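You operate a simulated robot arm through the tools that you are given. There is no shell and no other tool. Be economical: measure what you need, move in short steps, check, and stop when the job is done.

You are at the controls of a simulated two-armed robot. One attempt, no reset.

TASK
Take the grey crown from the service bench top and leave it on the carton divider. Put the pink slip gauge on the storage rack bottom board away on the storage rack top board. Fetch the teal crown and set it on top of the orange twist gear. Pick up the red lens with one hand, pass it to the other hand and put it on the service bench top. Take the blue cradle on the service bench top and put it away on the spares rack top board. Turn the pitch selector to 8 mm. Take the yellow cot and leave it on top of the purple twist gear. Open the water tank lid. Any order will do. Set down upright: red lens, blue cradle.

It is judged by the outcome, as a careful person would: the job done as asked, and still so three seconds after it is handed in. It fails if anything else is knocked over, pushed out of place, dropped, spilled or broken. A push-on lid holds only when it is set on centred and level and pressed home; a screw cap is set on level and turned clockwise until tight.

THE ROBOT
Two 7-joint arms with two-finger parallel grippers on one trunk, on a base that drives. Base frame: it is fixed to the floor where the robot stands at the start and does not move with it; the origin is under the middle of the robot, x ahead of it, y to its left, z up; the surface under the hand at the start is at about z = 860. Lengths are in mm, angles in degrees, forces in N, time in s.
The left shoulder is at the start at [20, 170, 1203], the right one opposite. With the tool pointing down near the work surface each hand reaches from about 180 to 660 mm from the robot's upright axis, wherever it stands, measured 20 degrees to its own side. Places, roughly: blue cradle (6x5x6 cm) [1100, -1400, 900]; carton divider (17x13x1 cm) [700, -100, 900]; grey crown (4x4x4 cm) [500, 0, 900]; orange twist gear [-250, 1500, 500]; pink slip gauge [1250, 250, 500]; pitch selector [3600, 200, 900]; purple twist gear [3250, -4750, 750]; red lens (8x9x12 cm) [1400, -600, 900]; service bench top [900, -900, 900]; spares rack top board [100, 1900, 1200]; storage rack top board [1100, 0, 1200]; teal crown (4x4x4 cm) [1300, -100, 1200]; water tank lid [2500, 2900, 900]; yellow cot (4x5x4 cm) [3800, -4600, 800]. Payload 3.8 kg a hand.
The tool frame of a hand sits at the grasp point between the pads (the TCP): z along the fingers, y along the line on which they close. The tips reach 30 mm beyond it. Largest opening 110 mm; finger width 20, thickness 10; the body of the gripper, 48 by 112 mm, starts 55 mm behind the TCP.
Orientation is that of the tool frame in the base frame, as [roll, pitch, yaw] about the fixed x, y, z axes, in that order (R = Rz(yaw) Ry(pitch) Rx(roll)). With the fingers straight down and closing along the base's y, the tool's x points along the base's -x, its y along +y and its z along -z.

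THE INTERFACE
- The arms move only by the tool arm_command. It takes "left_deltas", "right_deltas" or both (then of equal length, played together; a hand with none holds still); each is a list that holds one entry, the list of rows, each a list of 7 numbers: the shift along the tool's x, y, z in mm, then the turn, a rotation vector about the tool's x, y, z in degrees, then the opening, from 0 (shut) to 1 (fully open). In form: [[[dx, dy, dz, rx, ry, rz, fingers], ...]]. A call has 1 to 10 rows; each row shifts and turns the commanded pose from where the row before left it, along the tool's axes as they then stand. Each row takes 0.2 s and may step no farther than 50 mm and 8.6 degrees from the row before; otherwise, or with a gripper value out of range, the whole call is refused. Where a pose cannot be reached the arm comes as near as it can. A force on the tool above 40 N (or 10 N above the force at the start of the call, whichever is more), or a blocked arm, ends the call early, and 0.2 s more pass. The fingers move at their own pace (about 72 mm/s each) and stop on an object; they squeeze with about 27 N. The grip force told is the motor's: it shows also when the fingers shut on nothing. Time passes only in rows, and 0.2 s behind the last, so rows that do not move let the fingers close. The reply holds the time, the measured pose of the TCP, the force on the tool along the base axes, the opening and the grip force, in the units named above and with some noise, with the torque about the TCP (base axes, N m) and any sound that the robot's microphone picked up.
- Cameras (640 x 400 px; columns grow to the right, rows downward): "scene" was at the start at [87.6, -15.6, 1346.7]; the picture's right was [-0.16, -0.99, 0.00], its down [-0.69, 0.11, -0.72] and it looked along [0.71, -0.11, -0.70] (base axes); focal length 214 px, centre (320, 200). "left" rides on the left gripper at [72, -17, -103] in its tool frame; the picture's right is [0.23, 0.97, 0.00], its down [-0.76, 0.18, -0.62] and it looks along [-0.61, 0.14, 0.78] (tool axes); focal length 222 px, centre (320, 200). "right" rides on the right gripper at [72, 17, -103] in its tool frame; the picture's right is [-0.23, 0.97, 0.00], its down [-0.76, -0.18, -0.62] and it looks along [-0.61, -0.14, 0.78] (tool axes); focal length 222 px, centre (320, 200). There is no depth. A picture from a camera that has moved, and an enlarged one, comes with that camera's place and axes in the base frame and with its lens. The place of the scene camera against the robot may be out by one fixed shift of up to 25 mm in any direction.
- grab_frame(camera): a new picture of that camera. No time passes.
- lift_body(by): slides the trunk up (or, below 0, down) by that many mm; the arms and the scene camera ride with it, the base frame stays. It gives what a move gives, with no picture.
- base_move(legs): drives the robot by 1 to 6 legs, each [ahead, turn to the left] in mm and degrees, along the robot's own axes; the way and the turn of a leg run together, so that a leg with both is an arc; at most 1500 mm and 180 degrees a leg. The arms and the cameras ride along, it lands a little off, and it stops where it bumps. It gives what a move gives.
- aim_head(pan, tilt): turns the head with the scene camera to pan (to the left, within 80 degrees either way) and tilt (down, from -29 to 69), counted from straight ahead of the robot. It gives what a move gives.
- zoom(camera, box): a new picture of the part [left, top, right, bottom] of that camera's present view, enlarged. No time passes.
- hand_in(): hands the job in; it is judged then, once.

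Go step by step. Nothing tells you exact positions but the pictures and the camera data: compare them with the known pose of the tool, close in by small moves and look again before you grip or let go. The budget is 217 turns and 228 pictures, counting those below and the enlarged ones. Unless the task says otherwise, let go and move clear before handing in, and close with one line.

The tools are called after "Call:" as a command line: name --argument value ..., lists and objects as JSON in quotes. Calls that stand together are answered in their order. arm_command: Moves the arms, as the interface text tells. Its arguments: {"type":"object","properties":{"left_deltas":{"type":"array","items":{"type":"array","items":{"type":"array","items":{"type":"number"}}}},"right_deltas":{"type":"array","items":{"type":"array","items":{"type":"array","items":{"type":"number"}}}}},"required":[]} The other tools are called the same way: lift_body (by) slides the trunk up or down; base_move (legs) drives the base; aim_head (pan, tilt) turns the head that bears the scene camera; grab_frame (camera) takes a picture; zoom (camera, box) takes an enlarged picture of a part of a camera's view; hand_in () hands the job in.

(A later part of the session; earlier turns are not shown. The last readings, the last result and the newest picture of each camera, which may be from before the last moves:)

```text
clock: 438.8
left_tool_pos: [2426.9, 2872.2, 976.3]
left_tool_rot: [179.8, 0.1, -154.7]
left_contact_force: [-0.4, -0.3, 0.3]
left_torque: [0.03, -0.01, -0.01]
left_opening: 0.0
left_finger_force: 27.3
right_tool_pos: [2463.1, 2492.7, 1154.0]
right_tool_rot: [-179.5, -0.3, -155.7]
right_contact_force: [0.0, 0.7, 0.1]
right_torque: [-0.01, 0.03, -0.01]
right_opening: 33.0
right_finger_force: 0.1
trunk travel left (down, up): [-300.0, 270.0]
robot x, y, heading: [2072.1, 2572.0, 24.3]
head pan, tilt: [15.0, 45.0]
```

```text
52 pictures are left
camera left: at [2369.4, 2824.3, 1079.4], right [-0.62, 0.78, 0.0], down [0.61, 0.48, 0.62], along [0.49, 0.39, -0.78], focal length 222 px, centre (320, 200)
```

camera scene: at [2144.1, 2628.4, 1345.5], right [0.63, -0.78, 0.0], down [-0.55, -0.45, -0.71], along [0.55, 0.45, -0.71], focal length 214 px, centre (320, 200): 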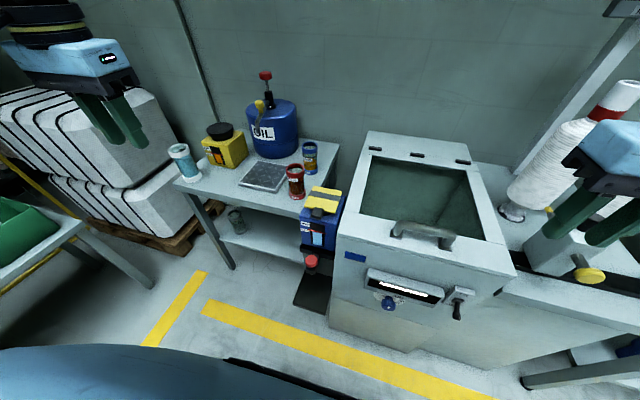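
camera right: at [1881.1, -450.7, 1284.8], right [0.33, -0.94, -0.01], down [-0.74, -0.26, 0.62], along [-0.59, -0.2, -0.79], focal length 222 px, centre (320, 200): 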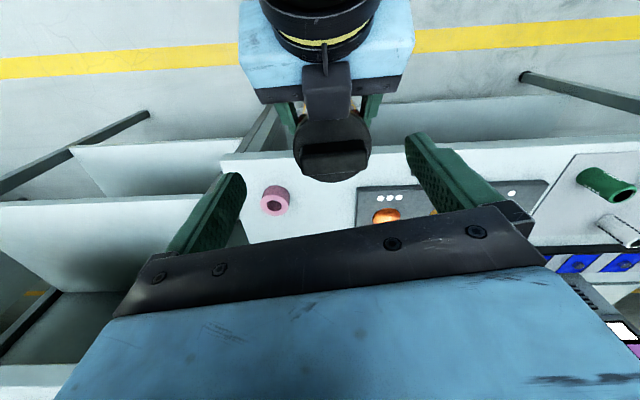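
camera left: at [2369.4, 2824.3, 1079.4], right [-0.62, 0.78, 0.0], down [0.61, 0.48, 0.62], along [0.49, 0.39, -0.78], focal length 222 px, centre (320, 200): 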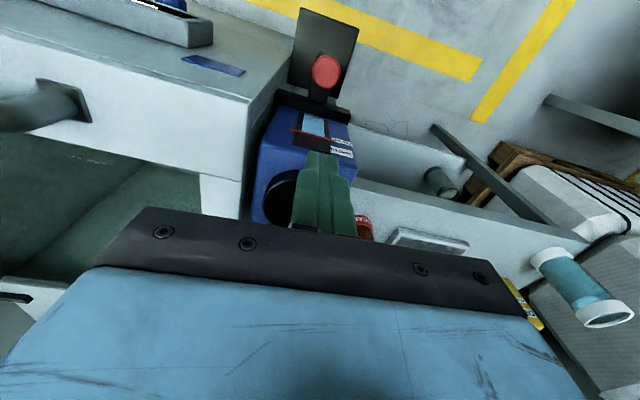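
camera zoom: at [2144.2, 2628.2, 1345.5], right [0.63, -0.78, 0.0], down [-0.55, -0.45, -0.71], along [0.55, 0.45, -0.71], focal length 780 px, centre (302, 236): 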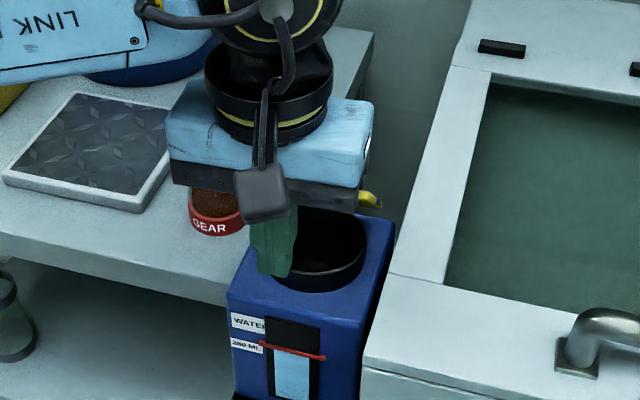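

Call:
arm_command --left_deltas '[[[-30, -4, 0, 0, 0, 0, 0], [-30, -4, 0, 0, 0, 0, 0], [-25, 0, 0, 0, 0, 0, 0], [-20, 0, 0, 0, 0, 0, 0], [-15, 0, 0, 0, 0, 0, 0], [-10, 0, 0, 0, 0, 0, 0]]]'

Call:
zoom --camera "scene" --box '[270, 135, 380, 245]'

```text
clock: 439.6
left_tool_pos: [2499.3, 2895.3, 988.6]
left_tool_rot: [-179.8, 0.4, -155.1]
left_contact_force: [-15.4, -3.9, 24.9]
left_torque: [-0.02, -0.24, -0.02]
left_opening: 0.0
left_finger_force: 27.3
right_tool_pos: [2461.0, 2494.3, 1155.0]
right_tool_rot: [-179.6, -0.2, -155.6]
right_contact_force: [0.5, 0.6, -0.1]
right_torque: [-0.03, 0.05, -0.01]
right_opening: 33.2
right_finger_force: 0.0
trunk travel left (down, up): [-300.0, 270.0]
robot x, y, heading: [2074.1, 2567.9, 24.0]
head pan, tilt: [15.0, 45.0]
stopped in row 3 (left hand): the force on the tool passed its limit at 47 N (the readings are from after the stop); the commanded pose is now the measured one
```

```text
3.64 times, centred on (325, 190) of scene
camera zoom: at [2141.6, 2627.6, 1345.9], right [0.63, -0.78, 0.0], down [-0.55, -0.45, -0.71], along [0.55, 0.45, -0.71], focal length 780 px, centre (302, 236)
```

zoom: 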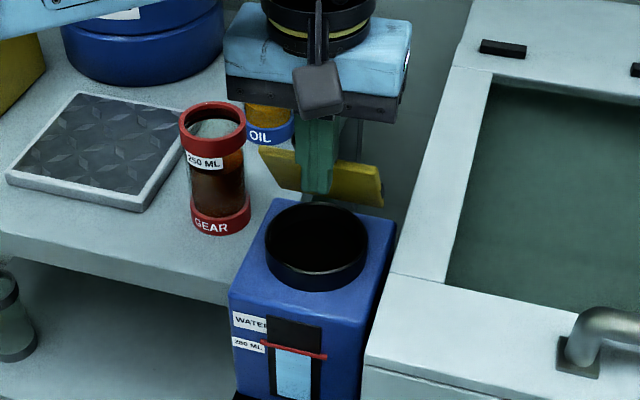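

Call:
arm_command --left_deltas '[[[0, 0, -6, 0, 0, 0, 0], [-10, 0, -4, 0, 0, 0, 0], [-10, 0, -3, 0, 0, 0, 0], [-10, 0, -2, 0, 0, 0, 0], [-10, 0, 0, 0, 0, 0, 0], [-10, 0, 0, 0, 0, 0, 0]]]'

Call:
zoom --camera "scene" --box '[270, 135, 380, 245]'

```text
clock: 440.8
left_tool_pos: [2540.1, 2911.9, 1006.3]
left_tool_rot: [-179.3, 0.7, -155.1]
left_contact_force: [-2.4, -3.3, 19.8]
left_torque: [0.09, -0.15, 0.01]
left_opening: 0.0
left_finger_force: 27.0
right_tool_pos: [2463.0, 2494.5, 1154.1]
right_tool_rot: [-179.6, -0.2, -155.7]
right_contact_force: [0.6, 1.3, 0.1]
right_torque: [-0.05, -0.01, 0.0]
right_opening: 33.1
right_finger_force: 0.1
trunk travel left (down, up): [-300.0, 270.0]
robot x, y, heading: [2076.6, 2570.8, 23.8]
head pan, tilt: [15.0, 45.0]
stopped in row 6 (left hand): the force on the tool passed its limit at 42 N (the readings are from after the stop); the commanded pose is now the measured one
```

```text
3.64 times, centred on (325, 190) of scene
camera zoom: at [2143.3, 2628.3, 1345.4], right [0.63, -0.78, 0.0], down [-0.55, -0.45, -0.71], along [0.55, 0.45, -0.71], focal length 780 px, centre (302, 236)
```

zoom: 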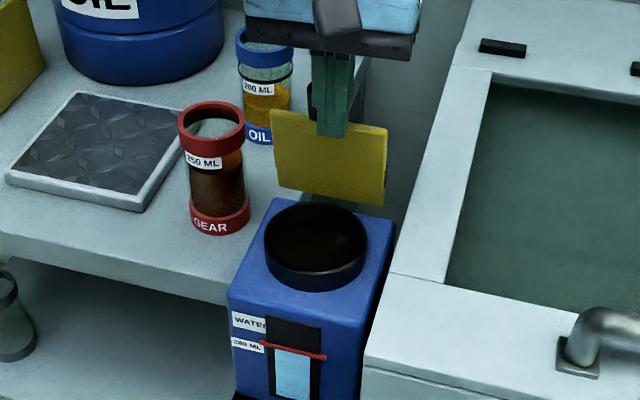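

The lid is now just past vertical and at its stop. Withdraw the hand and check it stays open.

Call:
arm_command --left_deltas '[[[15, 0, 0, 0, 0, 0, 0], [40, 0, -10, 0, 0, 0, 0], [40, 0, -30, 0, 0, 0, 0], [40, 20, -40, 0, 0, 0, 0.3], [20, 30, -30, 0, 0, 0, 0.3], [0, 0, 0, 0, 0, 0, 0.3]]]'

Call:
zoom --camera "scene" --box '[270, 135, 380, 245]'

```text
refused: row 4 steps farther than a row can; nothing moved
```

```text
3.64 times, centred on (325, 190) of scene
camera zoom: at [2143.3, 2628.3, 1345.4], right [0.63, -0.78, 0.0], down [-0.55, -0.45, -0.71], along [0.55, 0.45, -0.71], focal length 780 px, centre (302, 236)
```

zoom: 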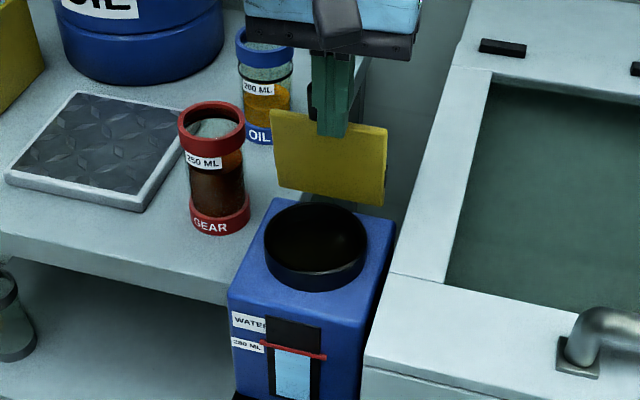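

Call:
arm_command --left_deltas '[[[15, 0, 0, 0, 0, 0, 0], [40, 0, -10, 0, 0, 0, 0], [38, 0, -25, 0, 0, 0, 0], [35, 15, -25, 0, 0, 0, 0.3], [20, 30, -25, 0, 0, 0, 0.3], [0, 0, 0, 0, 0, 0, 0.3]]]'

Call:
zoom --camera "scene" --box '[270, 135, 380, 245]'

```text
clock: 442.2
left_tool_pos: [2385.1, 2892.6, 1085.1]
left_tool_rot: [-179.6, 0.5, -155.0]
left_contact_force: [-0.5, 0.4, -0.1]
left_torque: [0.01, 0.02, -0.04]
left_opening: 32.8
left_finger_force: 0.0
right_tool_pos: [2462.7, 2492.5, 1154.1]
right_tool_rot: [-179.5, -0.3, -155.6]
right_contact_force: [-0.3, -0.1, 0.7]
right_torque: [0.02, 0.03, 0.02]
right_opening: 32.9
right_finger_force: 0.1
trunk travel left (down, up): [-300.0, 270.0]
robot x, y, heading: [2073.2, 2570.7, 24.1]
head pan, tilt: [15.0, 45.0]
```

```text
3.64 times, centred on (325, 190) of scene
camera zoom: at [2144.3, 2627.9, 1345.4], right [0.63, -0.78, 0.0], down [-0.55, -0.45, -0.71], along [0.55, 0.45, -0.71], focal length 780 px, centre (302, 236)
```

zoom: 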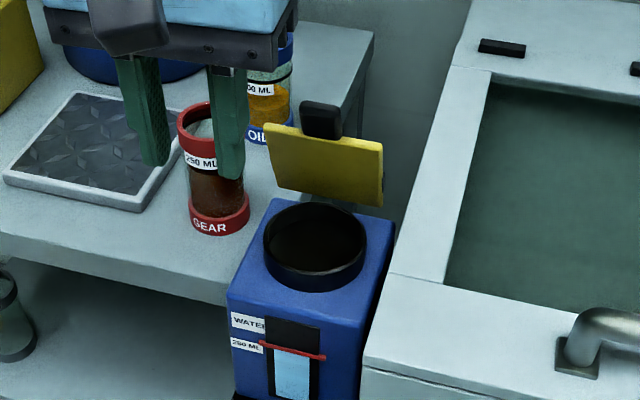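

The lid stays open. I'll check it again from farther off while leaving for the pitch selector.

Call:
base_move --legs '[[-350, 0]]'

Call:
zoom --camera "scene" --box '[270, 80, 380, 190]'

```text
clock: 444.5
left_tool_pos: [2066.5, 2751.3, 1084.6]
left_tool_rot: [-179.6, 0.5, -154.9]
left_contact_force: [0.1, -0.1, -0.8]
left_torque: [0.0, 0.01, 0.0]
left_opening: 32.9
left_finger_force: 0.0
right_tool_pos: [2145.0, 2352.0, 1155.0]
right_tool_rot: [-179.6, -0.3, -155.5]
right_contact_force: [0.4, 0.0, 0.5]
right_torque: [0.0, 0.02, -0.02]
right_opening: 32.9
right_finger_force: 0.1
trunk travel left (down, up): [-300.0, 270.0]
robot x, y, heading: [1759.8, 2427.8, 24.3]
head pan, tilt: [15.0, 45.0]
```

```text
3.64 times, centred on (325, 135) of scene
camera zoom: at [1826.4, 2486.4, 1345.5], right [0.63, -0.78, 0.0], down [-0.55, -0.45, -0.71], along [0.55, 0.45, -0.71], focal length 780 px, centre (302, 436)
```

zoom: 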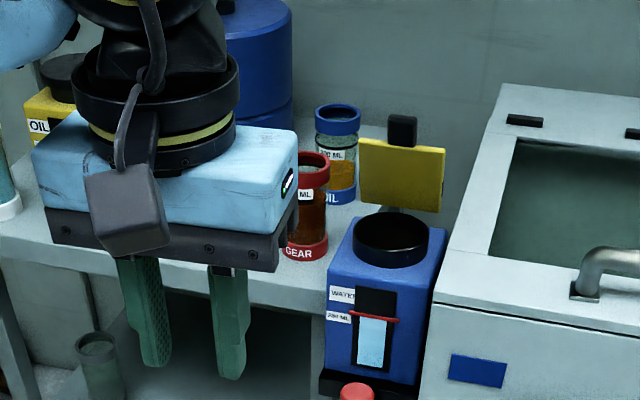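

The lid stands open. On to the pitch selector.

Call:
base_move --legs '[[0, -90.5], [1400, 0], [1370, 0], [0, 90]]'

Call:
aim_head --pan 0 --tilt 25

Call:
grab_frame --camera "scene"

```text
clock: 465.6
left_tool_pos: [3153.2, 197.7, 1084.6]
left_tool_rot: [-179.6, 0.5, -156.4]
left_contact_force: [0.0, 0.4, 0.0]
left_torque: [0.01, 0.03, -0.03]
left_opening: 33.1
left_finger_force: 0.0
right_tool_pos: [3222.2, -201.5, 1154.4]
right_tool_rot: [-179.6, -0.2, -156.9]
right_contact_force: [-0.3, 0.7, -0.3]
right_torque: [0.0, 0.0, -0.02]
right_opening: 33.1
right_finger_force: 0.1
trunk travel left (down, up): [-300.0, 270.0]
robot x, y, heading: [2836.2, -116.0, 22.7]
head pan, tilt: [15.0, 45.0]
```

```text
clock: 466.4
left_tool_pos: [3153.0, 197.5, 1084.9]
left_tool_rot: [-179.7, 0.4, -156.3]
left_contact_force: [0.5, 0.0, 0.1]
left_torque: [0.01, 0.01, 0.01]
left_opening: 33.3
left_finger_force: 0.0
right_tool_pos: [3222.6, -202.0, 1153.4]
right_tool_rot: [-179.6, -0.3, -156.9]
right_contact_force: [-1.2, 0.2, -0.3]
right_torque: [-0.02, 0.01, 0.01]
right_opening: 33.1
right_finger_force: 0.1
trunk travel left (down, up): [-300.0, 270.0]
robot x, y, heading: [2835.1, -117.4, 22.8]
head pan, tilt: [0.0, 25.0]
```

```text
46 pictures are left
camera scene: at [2927.3, -74.6, 1376.0], right [0.39, -0.92, 0.0], down [-0.39, -0.16, -0.91], along [0.83, 0.35, -0.42], focal length 214 px, centre (320, 200)
```

scene: 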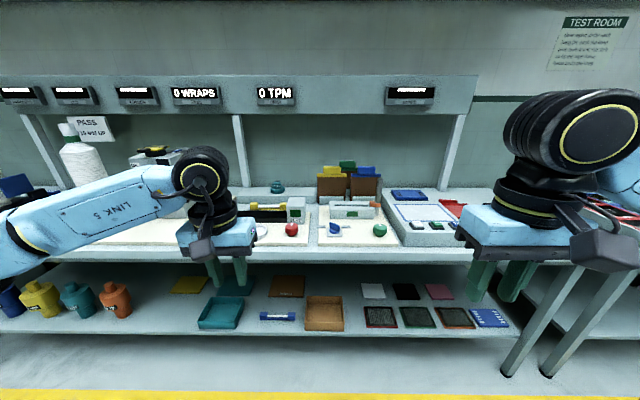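

Call:
zoom --camera "scene" --box '[250, 180, 410, 260]'

```text
4.00 times, centred on (330, 220) of scene
camera zoom: at [2927.3, -74.6, 1376.0], right [0.39, -0.92, 0.0], down [-0.39, -0.16, -0.91], along [0.83, 0.35, -0.42], focal length 858 px, centre (280, 120)
```

zoom: 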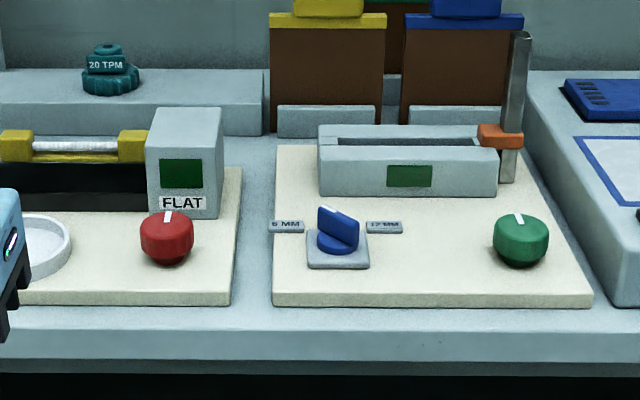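

Call:
base_move --legs '[[300, 0]]'

Call:
arm_command --right_deltas '[[[-20, 30, 0, 0, 0, 0, 0.5], [-20, 30, 0, 0, 0, 0, 0.5], [-20, 30, 0, 0, 0, 0, 0.5], [-25, 30, 0, 0, 0, 0, 0.5], [-25, 30, 10, 0, 0, 0, 0.5], [-25, 20, 20, 0, 0, 0, 0.5], [-25, 0, 20, 0, 0, 0, 0.5], [0, 0, 0, 0, 0, 0, 0.5]]]' --left_deltas '[[[20, 30, 0, 0, 0, 0, 0.3], [20, 30, 0, 0, 0, 0, 0.3], [20, 30, 0, 0, 0, 0, 0.3], [0, 30, 0, 0, 0, 0, 0.3], [0, 0, 0, 0, 0, 0, 0.3], [0, 0, 0, 0, 0, 0, 0.3], [0, 0, 0, 0, 0, 0, 0.3], [0, 0, 0, 0, 0, 0, 0.3]]]'

Call:
grab_frame --camera "right"

```text
clock: 468.4
left_tool_pos: [3429.3, 316.1, 1083.5]
left_tool_rot: [-179.7, 0.5, -156.3]
left_contact_force: [0.2, -0.4, 0.0]
left_torque: [-0.03, 0.04, 0.03]
left_opening: 33.1
left_finger_force: 0.1
right_tool_pos: [3499.2, -84.2, 1153.6]
right_tool_rot: [-179.7, -0.2, -156.7]
right_contact_force: [-0.4, -0.5, 0.5]
right_torque: [-0.01, 0.01, -0.03]
right_opening: 33.1
right_finger_force: 0.2
trunk travel left (down, up): [-300.0, 270.0]
robot x, y, heading: [3115.9, 2.0, 23.0]
head pan, tilt: [0.0, 25.0]
```

```text
clock: 470.2
left_tool_pos: [3326.0, 401.4, 1083.4]
left_tool_rot: [-179.6, 0.6, -156.4]
left_contact_force: [0.4, -0.3, -0.7]
left_torque: [-0.01, 0.04, -0.03]
left_opening: 33.0
left_finger_force: 0.1
right_tool_pos: [3579.8, 133.6, 1101.4]
right_tool_rot: [-179.7, -0.2, -156.8]
right_contact_force: [0.2, -0.3, -0.2]
right_torque: [0.04, 0.0, 0.0]
right_opening: 54.8
right_finger_force: 0.0
trunk travel left (down, up): [-300.0, 270.0]
robot x, y, heading: [3114.4, 0.6, 22.9]
head pan, tilt: [0.0, 25.0]
```

```text
44 pictures are left
camera right: at [3506.4, 122.1, 1204.7], right [-0.18, 0.98, -0.01], down [0.77, 0.14, 0.62], along [0.61, 0.1, -0.78], focal length 222 px, centre (320, 200)
```

right: 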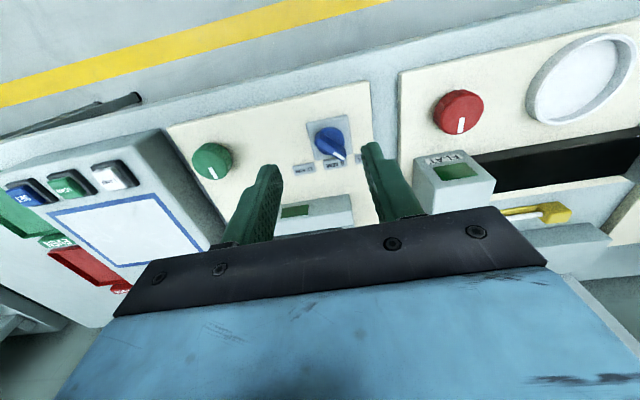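

Call:
zoom --camera "right" --box '[270, 90, 390, 200]'

```text
3.64 times, centred on (330, 145) of right
camera zoom: at [3506.4, 122.1, 1204.7], right [-0.18, 0.98, -0.01], down [0.77, 0.14, 0.62], along [0.61, 0.1, -0.78], focal length 808 px, centre (284, 400)
```

zoom: 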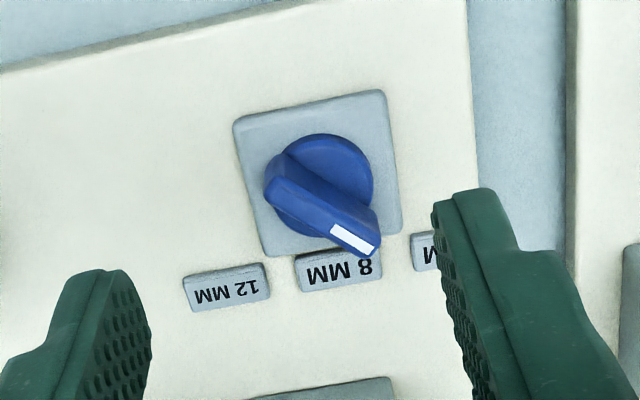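

The selector's bar now points at 6 MM (45° left of straight away); 8 MM is straight ahead. I'll turn the right hand 45° to match the bar, above the knob, and look.

Call:
arm_command --right_deltas '[[[-31, 0, 15, 0, 0, 0, 0.5], [-31, 0, 15, 0, 0, 0, 0.5], [0, 0, 15, 0, 0, -7.5, 0.5], [0, 0, 15, 0, 0, -7.5, 0.5], [0, 0, 15, 0, 0, -7.5, 0.5], [0, 0, 15, 0, 0, -7.5, 0.5], [0, 0, 15, 0, 0, -7.5, 0.5], [0, 0, 15, 0, 0, -7.5, 0.5], [0, 0, 0, 0, 0, 0, 0.5]]]'

Call:
grab_frame --camera "right"

```text
clock: 472.2
left_tool_pos: [3325.2, 400.9, 1083.2]
left_tool_rot: [-179.5, 0.5, -156.1]
left_contact_force: [-0.4, 0.0, -0.5]
left_torque: [0.03, -0.02, -0.02]
left_opening: 32.9
left_finger_force: 0.0
right_tool_pos: [3635.6, 157.2, 981.3]
right_tool_rot: [180.0, -0.5, -111.8]
right_contact_force: [0.6, 0.5, 0.0]
right_torque: [-0.02, -0.02, 0.03]
right_opening: 55.1
right_finger_force: 0.0
trunk travel left (down, up): [-300.0, 270.0]
robot x, y, heading: [3115.3, 0.7, 23.0]
head pan, tilt: [0.0, 25.0]
```

```text
42 pictures are left
camera right: at [3593.9, 97.6, 1085.1], right [-0.82, 0.57, 0.0], down [0.45, 0.65, 0.62], along [0.35, 0.51, -0.79], focal length 222 px, centre (320, 200)
```

right: 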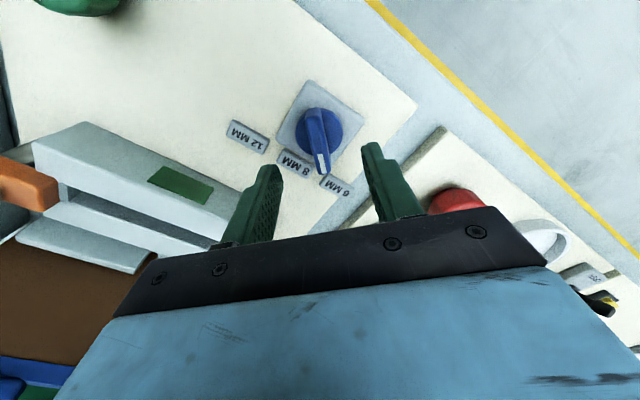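

Call:
arm_command --right_deltas '[[[5, 1, 20, 0, 0, 7, 0.5], [0, 0, 20, 0, 0, 0, 0.5], [0, 0, 15, 0, 0, 0, 0.5], [0, 0, 0, 0, 0, 0, 0.5]]]'

Call:
grab_frame --camera "right"

```text
clock: 473.2
left_tool_pos: [3324.5, 400.1, 1083.1]
left_tool_rot: [-179.6, 0.4, -156.2]
left_contact_force: [0.1, -0.3, -0.7]
left_torque: [0.01, -0.03, -0.02]
left_opening: 33.0
left_finger_force: 0.0
right_tool_pos: [3632.4, 153.5, 925.6]
right_tool_rot: [-180.0, -0.5, -118.8]
right_contact_force: [0.2, 0.1, 0.5]
right_torque: [0.02, -0.01, -0.01]
right_opening: 55.1
right_finger_force: 0.1
trunk travel left (down, up): [-300.0, 270.0]
robot x, y, heading: [3112.0, 1.1, 22.9]
head pan, tilt: [0.0, 25.0]
```

```text
41 pictures are left
camera right: at [3583.3, 98.9, 1030.0], right [-0.74, 0.67, 0.0], down [0.52, 0.59, 0.62], along [0.41, 0.46, -0.79], focal length 222 px, centre (320, 200)
```

right: 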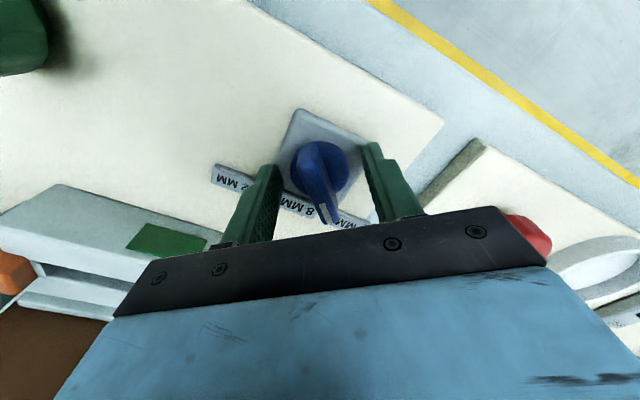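

Call:
arm_command --right_deltas '[[[-4, 0, 4, 0, 0, 0, 0.5], [0, 0, 4, 0, 0, 0, 0.4], [0, 0, 0, 0, 0, 0, 0.1], [0, 0, 0, 0, 0, 0, 0.1], [0, 0, 0, 0, 0, 0, 0.1]]]'

Call:
zoom --camera "right" --box '[220, 100, 420, 240]'

```text
clock: 474.4
left_tool_pos: [3326.2, 398.3, 1083.4]
left_tool_rot: [-179.6, 0.5, -156.2]
left_contact_force: [-0.7, 0.0, 0.2]
left_torque: [-0.01, 0.0, -0.02]
left_opening: 32.9
left_finger_force: 0.1
right_tool_pos: [3635.7, 155.9, 920.3]
right_tool_rot: [-179.8, -0.3, -118.9]
right_contact_force: [10.8, -3.2, 13.9]
right_torque: [-0.24, -0.25, -0.07]
right_opening: 41.4
right_finger_force: 44.5
trunk travel left (down, up): [-300.0, 270.0]
robot x, y, heading: [3114.5, 1.3, 22.9]
head pan, tilt: [0.0, 25.0]
```

```text
2.86 times, centred on (320, 170) of right
camera zoom: at [3586.5, 101.6, 1023.2], right [-0.74, 0.67, -0.01], down [0.52, 0.59, 0.62], along [0.42, 0.46, -0.78], focal length 635 px, centre (320, 286)
```

zoom: 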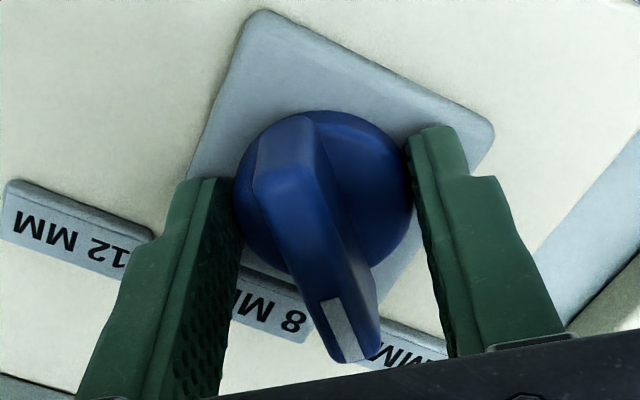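

The fingers closed on the round base; open, rise 14 mm and grip the bar itself.

Call:
arm_command --right_deltas '[[[0, 0, 0, 0, 0, 0, 0.5], [0, 0, -14, 0, 0, 0, 0.5], [0, 0, 0, 0, 0, 0, 0.05], [0, 0, 0, 0, 0, 0, 0.05], [0, 0, 0, 0, 0, 0, 0.05], [0, 0, 0, 0, 0, 0, 0.05]]]'

Call:
zoom --camera "right" --box '[220, 100, 420, 240]'

```text
clock: 475.8
left_tool_pos: [3326.6, 399.2, 1082.2]
left_tool_rot: [-179.6, 0.7, -156.2]
left_contact_force: [-0.3, 0.4, 0.5]
left_torque: [-0.04, -0.01, 0.0]
left_opening: 33.2
left_finger_force: 0.2
right_tool_pos: [3636.1, 154.4, 932.7]
right_tool_rot: [-180.0, -0.6, -118.9]
right_contact_force: [7.2, -6.9, -1.1]
right_torque: [-0.51, 0.47, -0.01]
right_opening: 12.3
right_finger_force: 44.9
trunk travel left (down, up): [-300.0, 270.0]
robot x, y, heading: [3115.5, 3.2, 23.2]
head pan, tilt: [0.0, 25.0]
```

```text
2.86 times, centred on (320, 170) of right
camera zoom: at [3586.6, 101.2, 1035.2], right [-0.74, 0.67, 0.0], down [0.53, 0.59, 0.62], along [0.41, 0.46, -0.79], focal length 635 px, centre (320, 286)
```

zoom: 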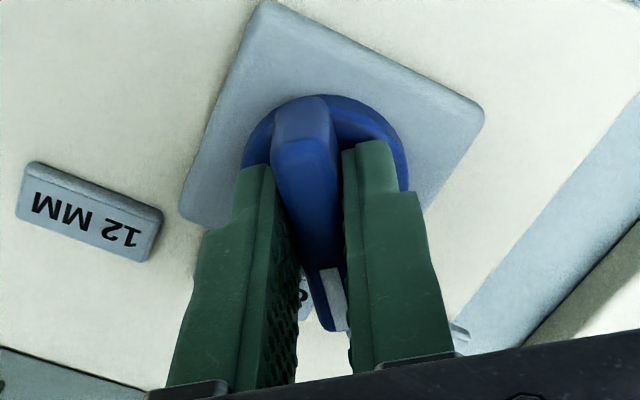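

Call:
arm_command --right_deltas '[[[0, -0.5, 0, 0, 0, 7.6, 0.05], [0, 0, 0, 0, 0, 7.6, 0.05], [0, 0, 0, 0, 0, 7.6, 0.05], [0, 0, 0, 0, 0, 7.6, 0.05], [0, 0, 0, 0, 0, 7.6, 0.05], [0, 0, 0, 0, 0, 0, 0.05]]]'

Call:
zoom --camera "right" --box '[220, 100, 420, 240]'

```text
clock: 477.2
left_tool_pos: [3325.8, 400.6, 1082.0]
left_tool_rot: [-179.6, 0.4, -156.2]
left_contact_force: [-0.2, 0.0, 1.2]
left_torque: [0.01, 0.01, 0.04]
left_opening: 33.0
left_finger_force: 0.1
right_tool_pos: [3634.6, 156.8, 932.1]
right_tool_rot: [-179.7, -0.4, -156.7]
right_contact_force: [-4.5, -1.7, -11.5]
right_torque: [0.38, 1.45, -0.03]
right_opening: 12.5
right_finger_force: 45.3
trunk travel left (down, up): [-300.0, 270.0]
robot x, y, heading: [3114.6, 1.8, 22.9]
head pan, tilt: [0.0, 25.0]
```

```text
2.86 times, centred on (320, 170) of right
camera zoom: at [3561.6, 145.1, 1035.0], right [-0.18, 0.98, -0.01], down [0.77, 0.14, 0.62], along [0.61, 0.1, -0.79], focal length 635 px, centre (320, 286)
```

zoom: 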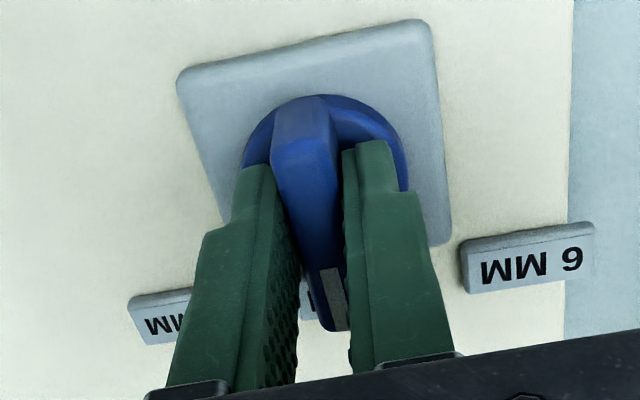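

The bar now points straight ahead at 8 MM. Release, rise, and verify.

Call:
arm_command --right_deltas '[[[0, 0, 0, 0, 0, 0, 0.4], [0, 0, 0, 0, 0, 0, 0.5], [0, 0, -40, 0, 0, 0, 0.5], [0, 0, -45, 0, 0, 0, 0.5], [20, 0, -45, 0, 0, 0, 0.5], [30, 0, -30, 0, 0, 0, 1]]]'

Call:
zoom --camera "right" --box '[250, 80, 410, 200]'

```text
clock: 478.6
left_tool_pos: [3325.4, 400.8, 1083.4]
left_tool_rot: [-179.5, 0.6, -156.2]
left_contact_force: [-0.3, -1.0, 0.4]
left_torque: [0.0, 0.01, 0.0]
left_opening: 33.0
left_finger_force: 0.1
right_tool_pos: [3586.5, 137.1, 1092.6]
right_tool_rot: [-179.7, -0.3, -156.8]
right_contact_force: [-0.5, 0.5, -0.4]
right_torque: [-0.03, 0.01, -0.02]
right_opening: 109.9
right_finger_force: 1.2
trunk travel left (down, up): [-300.0, 270.0]
robot x, y, heading: [3115.5, 1.6, 23.1]
head pan, tilt: [0.0, 25.0]
```

```text
3.33 times, centred on (330, 140) of right
camera zoom: at [3514.1, 126.1, 1195.8], right [-0.17, 0.98, -0.01], down [0.77, 0.14, 0.62], along [0.61, 0.1, -0.78], focal length 740 px, centre (287, 400)
```

zoom: 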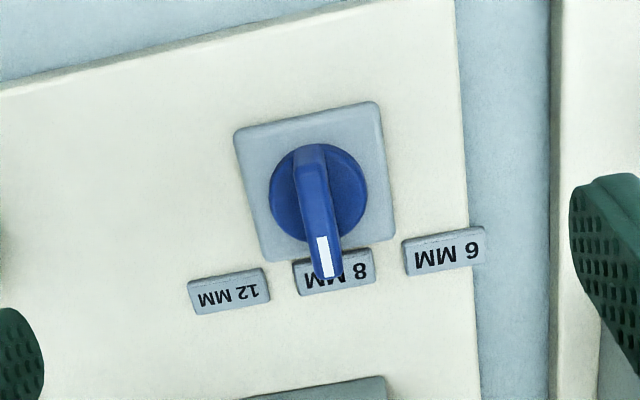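

Selector reads 8 MM. Last job: the yellow cot and purple gear about 5 m along. I'll back off and look that way.

Call:
arm_command --right_deltas '[[[35, -30, 0, 0, 0, 0, 1], [35, -35, 0, 0, 0, 0, 1], [30, -35, 0, 0, 0, 0, 1], [30, -35, -10, 0, 0, 0, 1], [0, -30, -10, 0, 0, 0, 1], [0, 0, -10, 0, 0, 0, 1]]]' --left_deltas '[[[0, 0, -15, 0, 0, 0, 1], [0, 0, -15, 0, 0, 0, 1], [0, 0, -15, 0, 0, 0, 1], [0, 0, -10, 0, 0, 0, 1], [0, 0, 0, 0, 0, 0, 1], [0, 0, 0, 0, 0, 0, 1]]]'

Call:
base_move --legs '[[-450, 0], [0, -90]]'

Call:
aim_head --pan 0 --tilt 10

Call:
grab_frame --camera "scene"

```text
clock: 480.0
left_tool_pos: [3324.2, 401.0, 1138.5]
left_tool_rot: [-179.5, 0.5, -156.2]
left_contact_force: [1.0, 0.2, 0.5]
left_torque: [-0.02, 0.04, -0.01]
left_opening: 109.9
left_finger_force: 0.1
right_tool_pos: [3534.2, -66.2, 1124.9]
right_tool_rot: [-179.6, -0.3, -156.7]
right_contact_force: [0.2, -0.4, -1.2]
right_torque: [-0.01, -0.04, -0.04]
right_opening: 110.3
right_finger_force: 0.1
trunk travel left (down, up): [-300.0, 270.0]
robot x, y, heading: [3114.5, -2.1, 23.2]
head pan, tilt: [0.0, 25.0]
```

```text
clock: 486.6
left_tool_pos: [3099.9, -383.8, 1138.7]
left_tool_rot: [-179.6, 0.4, 114.0]
left_contact_force: [-0.3, -0.9, -0.3]
left_torque: [-0.01, -0.01, 0.0]
left_opening: 110.1
left_finger_force: 0.1
right_tool_pos: [2634.8, -595.3, 1125.4]
right_tool_rot: [-179.5, -0.3, 113.3]
right_contact_force: [0.3, 0.3, -0.8]
right_torque: [-0.02, -0.02, -0.03]
right_opening: 110.0
right_finger_force: 0.0
trunk travel left (down, up): [-300.0, 270.0]
robot x, y, heading: [2700.2, -174.4, -67.2]
head pan, tilt: [0.0, 25.0]
```

```text
clock: 487.4
left_tool_pos: [3099.9, -384.8, 1138.1]
left_tool_rot: [-179.7, 0.5, 113.9]
left_contact_force: [0.8, -0.6, -0.9]
left_torque: [0.0, -0.01, 0.03]
left_opening: 110.3
left_finger_force: 0.0
right_tool_pos: [2635.1, -594.5, 1125.9]
right_tool_rot: [-179.6, -0.3, 113.4]
right_contact_force: [0.3, 0.4, 0.6]
right_torque: [0.01, -0.01, -0.02]
right_opening: 110.1
right_finger_force: 0.0
trunk travel left (down, up): [-300.0, 270.0]
robot x, y, heading: [2698.2, -176.0, -67.0]
head pan, tilt: [0.0, 10.0]
```

```text
36 pictures are left
camera scene: at [2729.8, -281.7, 1400.3], right [-0.92, -0.39, 0.0], down [-0.07, 0.16, -0.98], along [0.39, -0.91, -0.17], focal length 214 px, centre (320, 200)
```

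scene: 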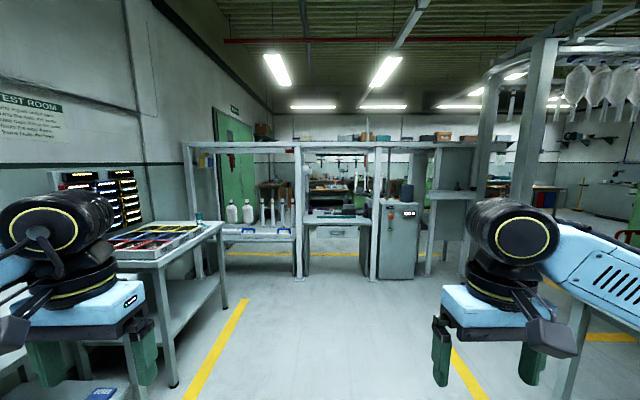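

A partition blocks the direct way; I'll cross to the machine aisle between the bench end and the pillars, then continue along it.

Call:
base_move --legs '[[1500, 0], [130, 0], [0, -90]]'

Call:
grab_frame --camera "scene"

```text
clock: 499.4
left_tool_pos: [3123.1, -2067.0, 1138.2]
left_tool_rot: [-179.6, 0.6, 23.9]
left_contact_force: [-0.2, -0.5, 0.2]
left_torque: [0.0, -0.01, -0.01]
left_opening: 110.1
left_finger_force: 0.0
right_tool_pos: [2912.4, -1601.0, 1125.9]
right_tool_rot: [-179.5, -0.3, 23.4]
right_contact_force: [0.0, 1.0, 0.3]
right_torque: [0.02, -0.02, 0.04]
right_opening: 110.0
right_finger_force: 0.0
trunk travel left (down, up): [-300.0, 270.0]
robot x, y, heading: [3336.5, -1667.7, -156.9]
head pan, tilt: [0.0, 10.0]
```

```text
35 pictures are left
camera scene: at [3213.3, -1714.2, 1400.4], right [-0.39, 0.92, 0.0], down [0.16, 0.07, -0.98], along [-0.91, -0.39, -0.17], focal length 214 px, centre (320, 200)
```

scene: 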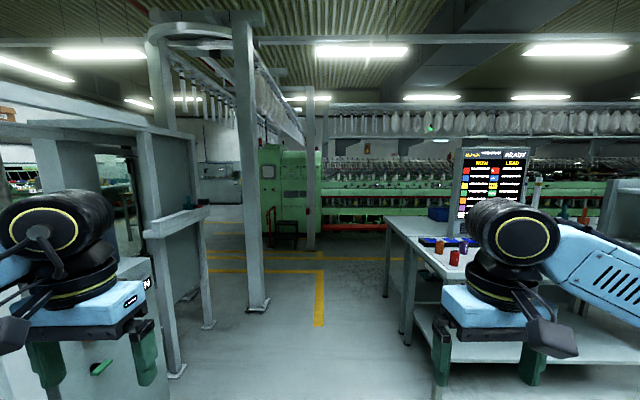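

Call:
base_move --legs '[[1500, 0], [1390, 0], [0, 90], [1400, 0], [600, 0]]'

Call:
aim_head --pan 45 --tilt 10

Call:
grab_frame --camera "scene"

```text
clock: 515.5
left_tool_pos: [755.6, -3225.7, 1137.9]
left_tool_rot: [-179.6, 0.6, 65.0]
left_contact_force: [0.5, 0.4, 0.1]
left_torque: [0.05, 0.0, 0.0]
left_opening: 110.1
left_finger_force: 0.1
right_tool_pos: [286.8, -3003.6, 1127.3]
right_tool_rot: [-178.4, -0.7, 63.3]
right_contact_force: [-5.1, 11.2, 7.7]
right_torque: [-1.36, -0.48, -0.28]
right_opening: 110.2
right_finger_force: 0.1
trunk travel left (down, up): [-300.0, 270.0]
robot x, y, heading: [650.1, -2789.4, -116.5]
head pan, tilt: [0.0, 10.0]
stopped in leg 3: the force on the tool passed its limit at 143 N (the readings are from after the stop); the commanded pose is now the measured one
```

```text
clock: 516.6
left_tool_pos: [755.9, -3224.9, 1138.4]
left_tool_rot: [-179.7, 0.7, 65.0]
left_contact_force: [-0.3, 0.5, 0.1]
left_torque: [0.0, 0.01, 0.0]
left_opening: 109.8
left_finger_force: 0.0
right_tool_pos: [286.8, -3004.3, 1126.5]
right_tool_rot: [-178.5, -0.8, 63.4]
right_contact_force: [-7.9, 13.3, 8.2]
right_torque: [-1.79, -0.6, -0.45]
right_opening: 109.8
right_finger_force: 0.1
trunk travel left (down, up): [-300.0, 270.0]
robot x, y, heading: [655.3, -2788.2, -116.3]
head pan, tilt: [45.0, 10.0]
```

```text
34 pictures are left
camera scene: at [658.8, -2893.8, 1400.7], right [-0.95, -0.32, 0.0], down [-0.06, 0.16, -0.99], along [0.32, -0.93, -0.17], focal length 214 px, centre (320, 200)
```

scene: 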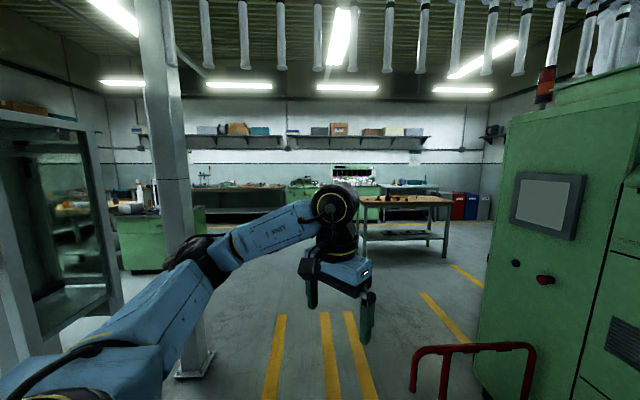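

The right hand struck something while turning. Look to the right before moving.

Call:
aim_head --pan -40 --tilt 30

Call:
grab_frame --camera "scene"

```text
clock: 518.2
left_tool_pos: [756.5, -3224.9, 1139.9]
left_tool_rot: [-179.7, 0.5, 65.0]
left_contact_force: [1.0, 0.8, -0.6]
left_torque: [-0.03, 0.01, 0.01]
left_opening: 109.7
left_finger_force: 0.0
right_tool_pos: [286.8, -3003.5, 1126.9]
right_tool_rot: [-178.6, -0.9, 63.4]
right_contact_force: [-8.0, 15.0, 8.2]
right_torque: [-1.76, -0.65, -0.45]
right_opening: 110.0
right_finger_force: 0.0
trunk travel left (down, up): [-300.0, 270.0]
robot x, y, heading: [654.4, -2785.4, -116.0]
head pan, tilt: [-40.0, 30.0]
```

```text
33 pictures are left
camera scene: at [546.0, -2842.5, 1368.2], right [-0.41, 0.91, 0.0], down [0.46, 0.2, -0.87], along [-0.79, -0.35, -0.5], focal length 214 px, centre (320, 200)
```

scene: 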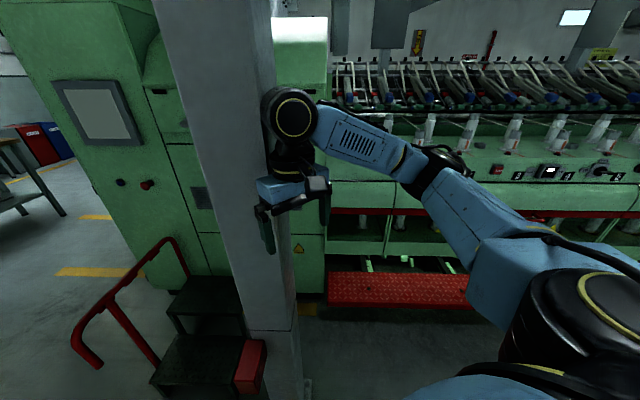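

It's a fixed pillar. Turn back, reverse a little to centre myself between the pillar rows, then turn again.

Call:
base_move --legs '[[0, -41], [-200, 0], [0, 90], [1300, 0], [750, 0]]'

Call:
aim_head --pan 40 --tilt 12

Call:
grab_frame --camera "scene"

```text
clock: 530.3
left_tool_pos: [1668.0, -3905.3, 1139.0]
left_tool_rot: [179.9, 0.7, 114.6]
left_contact_force: [-0.5, 0.9, -0.3]
left_torque: [-0.02, -0.03, -0.02]
left_opening: 110.0
left_finger_force: 0.0
right_tool_pos: [1194.7, -4123.1, 1126.9]
right_tool_rot: [-178.6, -0.7, 113.2]
right_contact_force: [0.2, 0.4, -0.3]
right_torque: [0.01, 0.02, -0.04]
right_opening: 110.0
right_finger_force: 0.1
trunk travel left (down, up): [-300.0, 270.0]
robot x, y, heading: [1269.6, -3705.6, -66.3]
head pan, tilt: [-40.0, 30.0]
stopped in leg 4: the robot was blocked; the commanded pose is now the measured one
```

```text
clock: 531.8
left_tool_pos: [1668.0, -3906.1, 1139.3]
left_tool_rot: [180.0, 0.6, 114.5]
left_contact_force: [0.3, -0.2, -0.3]
left_torque: [0.01, 0.0, -0.03]
left_opening: 110.1
left_finger_force: 0.0
right_tool_pos: [1193.9, -4123.0, 1127.9]
right_tool_rot: [-178.6, -0.5, 112.9]
right_contact_force: [0.2, -0.2, 0.0]
right_torque: [0.01, -0.01, -0.02]
right_opening: 109.8
right_finger_force: 0.0
trunk travel left (down, up): [-300.0, 270.0]
robot x, y, heading: [1269.8, -3707.3, -66.5]
head pan, tilt: [40.0, 12.0]
```

```text
32 pictures are left
camera scene: at [1339.3, -3763.8, 1398.1], right [-0.45, -0.9, 0.0], down [-0.18, 0.09, -0.98], along [0.88, -0.44, -0.2], focal length 214 px, centre (320, 200)
```

scene: 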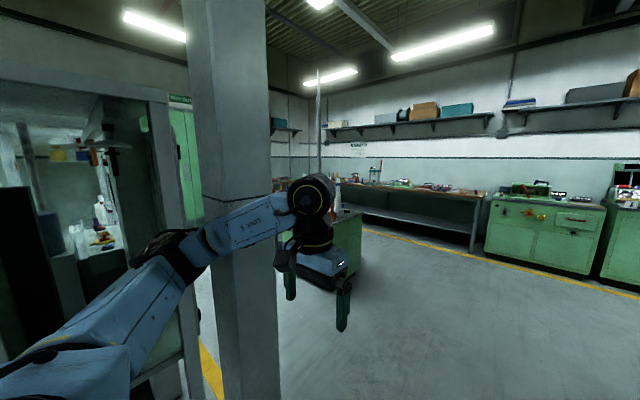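

The left elbow is against the pillar. Back up and pass farther to the right.

Call:
base_move --legs '[[-300, 0], [0, -28], [500, 0], [0, 28], [900, 0]]'

Call:
aim_head --pan 60 --tilt 12

Call:
grab_frame --camera "scene"

```text
clock: 543.5
left_tool_pos: [1879.3, -4949.8, 1135.4]
left_tool_rot: [-179.9, 0.1, 115.0]
left_contact_force: [0.1, 0.3, 0.2]
left_torque: [-0.01, 0.02, 0.01]
left_opening: 110.2
left_finger_force: 0.0
right_tool_pos: [1406.8, -5170.4, 1125.4]
right_tool_rot: [-178.4, -1.1, 113.5]
right_contact_force: [-0.2, 0.3, -0.3]
right_torque: [0.0, 0.0, -0.01]
right_opening: 110.1
right_finger_force: 0.1
trunk travel left (down, up): [-300.0, 270.0]
robot x, y, heading: [1475.5, -4750.5, -66.0]
head pan, tilt: [40.0, 12.0]
```

```text
clock: 544.3
left_tool_pos: [1879.5, -4949.8, 1133.9]
left_tool_rot: [-179.8, 0.1, 115.0]
left_contact_force: [0.0, 0.4, -0.2]
left_torque: [0.04, 0.02, 0.0]
left_opening: 109.9
left_finger_force: 0.0
right_tool_pos: [1406.2, -5169.2, 1125.4]
right_tool_rot: [-178.4, -1.0, 113.4]
right_contact_force: [0.5, 0.2, 0.4]
right_torque: [-0.02, 0.02, -0.02]
right_opening: 110.1
right_finger_force: 0.2
trunk travel left (down, up): [-300.0, 270.0]
robot x, y, heading: [1472.4, -4748.5, -66.0]
head pan, tilt: [60.0, 12.0]
```

```text
31 pictures are left
camera scene: at [1560.3, -4780.6, 1397.2], right [-0.11, -0.99, 0.0], down [-0.21, 0.02, -0.98], along [0.97, -0.1, -0.21], focal length 214 px, centre (320, 200)
```

scene: 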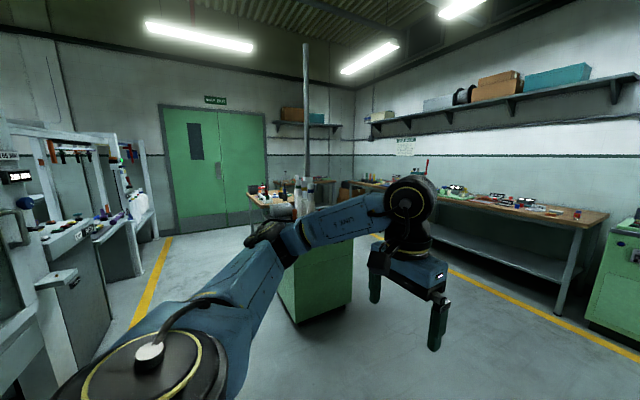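

The targets sit on the green cabinet's worktop ahead. Turn toward it and approach.

Call:
base_move --legs '[[0, 66], [900, 0]]'

Call:
aim_head --pan 0 --tilt 30

Call:
grab_frame --camera "scene"

```text
clock: 551.9
left_tool_pos: [2719.5, -4472.7, 1135.2]
left_tool_rot: [-179.9, 0.2, -179.8]
left_contact_force: [0.1, -0.4, 0.1]
left_torque: [0.01, 0.02, 0.01]
left_opening: 110.4
left_finger_force: 0.0
right_tool_pos: [2723.0, -4994.3, 1126.0]
right_tool_rot: [-178.4, -1.1, 178.8]
right_contact_force: [0.3, 0.9, 0.6]
right_torque: [0.01, 0.05, 0.0]
right_opening: 110.3
right_finger_force: 0.1
trunk travel left (down, up): [-300.0, 270.0]
robot x, y, heading: [2363.8, -4756.9, -0.9]
head pan, tilt: [60.0, 12.0]
```

```text
clock: 553.2
left_tool_pos: [2719.6, -4473.8, 1135.1]
left_tool_rot: [-179.8, 0.0, -179.8]
left_contact_force: [-0.2, -0.8, 0.7]
left_torque: [0.0, -0.01, 0.02]
left_opening: 110.1
left_finger_force: 0.2
right_tool_pos: [2722.8, -4993.9, 1125.5]
right_tool_rot: [-178.4, -1.0, 178.8]
right_contact_force: [0.8, -0.8, 0.0]
right_torque: [0.02, 0.0, -0.02]
right_opening: 109.9
right_finger_force: 0.1
trunk travel left (down, up): [-300.0, 270.0]
robot x, y, heading: [2367.0, -4759.8, -0.5]
head pan, tilt: [0.0, 30.0]
```

```text
30 pictures are left
camera scene: at [2464.9, -4761.3, 1368.1], right [-0.01, -1.0, 0.0], down [-0.5, 0.01, -0.87], along [0.87, -0.01, -0.5], focal length 214 px, centre (320, 200)
```

scene: 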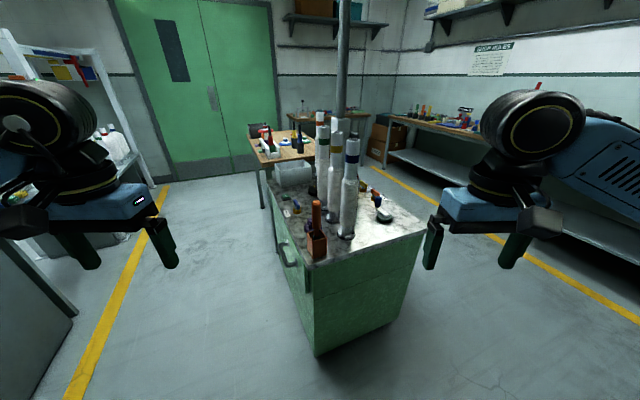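

Call:
zoom --camera "scene" --box '[230, 110, 430, 270]'

```text
2.50 times, centred on (330, 190) of scene
camera zoom: at [2464.9, -4761.3, 1368.1], right [-0.01, -1.0, 0.0], down [-0.5, 0.01, -0.87], along [0.87, -0.01, -0.5], focal length 536 px, centre (295, 225)
```

zoom: 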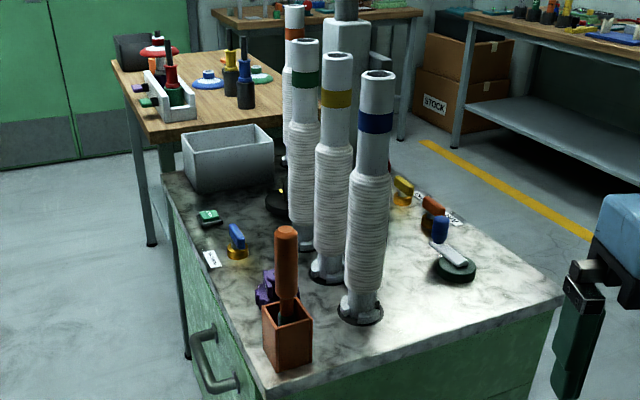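

Call:
zoom --camera "scene" --box '[260, 115, 340, 215]'

```text
4.00 times, centred on (300, 165) of scene
camera zoom: at [2464.9, -4761.3, 1368.1], right [-0.01, -1.0, 0.0], down [-0.5, 0.01, -0.87], along [0.87, -0.01, -0.5], focal length 858 px, centre (400, 340)
```

zoom: 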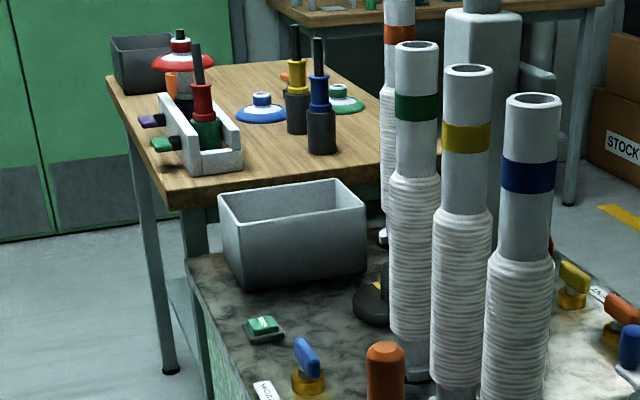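

The purple gear is behind the brown box near (3257,-4724); the cot should be in or behind the grey tray near (3735,-4600). I'll raise the trunk a bit and drive to a spot on the cabinet's left from which both are in reach.

Call:
lift_body --by 150

Call:
base_move --legs '[[0, 55], [575, 0], [0, -51], [650, 0], [0, -50]]'

Call:
aim_head --pan 0 --tilt 45

Call:
grab_frame --camera "scene"

```text
clock: 554.9
left_tool_pos: [2719.6, -4473.3, 1286.1]
left_tool_rot: [-179.9, 0.1, -179.8]
left_contact_force: [0.4, 0.2, 0.7]
left_torque: [0.02, 0.01, -0.02]
left_opening: 110.0
left_finger_force: 0.2
right_tool_pos: [2721.6, -4993.3, 1275.2]
right_tool_rot: [-178.5, -1.0, 178.7]
right_contact_force: [0.7, 0.3, 0.6]
right_torque: [-0.02, 0.0, 0.01]
right_opening: 109.9
right_finger_force: 0.0
trunk travel left (down, up): [-450.0, 120.0]
robot x, y, heading: [2369.8, -4757.2, -0.8]
head pan, tilt: [0.0, 30.0]
```

```text
clock: 568.4
left_tool_pos: [3797.5, -4312.5, 1284.9]
left_tool_rot: [-179.9, 0.0, 134.2]
left_contact_force: [0.1, -0.1, 1.2]
left_torque: [0.01, -0.02, 0.01]
left_opening: 110.1
left_finger_force: 0.0
right_tool_pos: [3423.8, -4675.9, 1275.5]
right_tool_rot: [-178.4, -1.0, 132.7]
right_contact_force: [0.0, -0.9, -0.7]
right_torque: [0.0, 0.0, 0.03]
right_opening: 109.9
right_finger_force: 0.1
trunk travel left (down, up): [-450.0, 120.0]
robot x, y, heading: [3346.1, -4257.5, -46.8]
head pan, tilt: [0.0, 30.0]
```

```text
clock: 569.2
left_tool_pos: [3796.7, -4312.8, 1284.4]
left_tool_rot: [-179.9, 0.1, 134.3]
left_contact_force: [0.2, 0.0, 0.2]
left_torque: [0.02, -0.02, 0.0]
left_opening: 109.9
left_finger_force: 0.1
right_tool_pos: [3422.3, -4675.6, 1275.4]
right_tool_rot: [-178.4, -1.0, 132.6]
right_contact_force: [0.6, -0.8, 0.2]
right_torque: [-0.01, 0.0, 0.01]
right_opening: 109.9
right_finger_force: 0.0
trunk travel left (down, up): [-450.0, 120.0]
robot x, y, heading: [3348.4, -4254.9, -46.8]
head pan, tilt: [0.0, 45.0]
```

```text
27 pictures are left
camera scene: at [3403.5, -4333.3, 1495.5], right [-0.73, -0.69, 0.0], down [-0.48, 0.51, -0.71], along [0.48, -0.52, -0.71], focal length 214 px, centre (320, 200)
```

scene: 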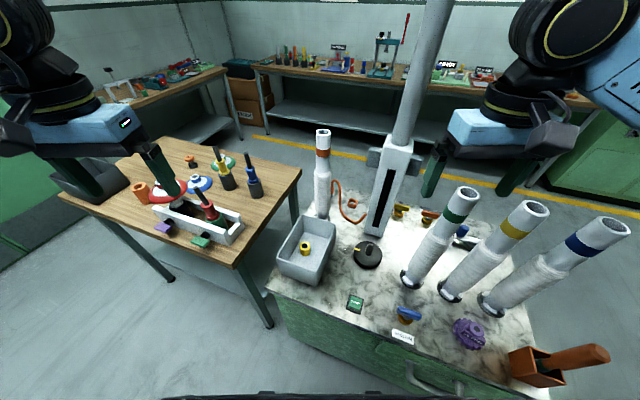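

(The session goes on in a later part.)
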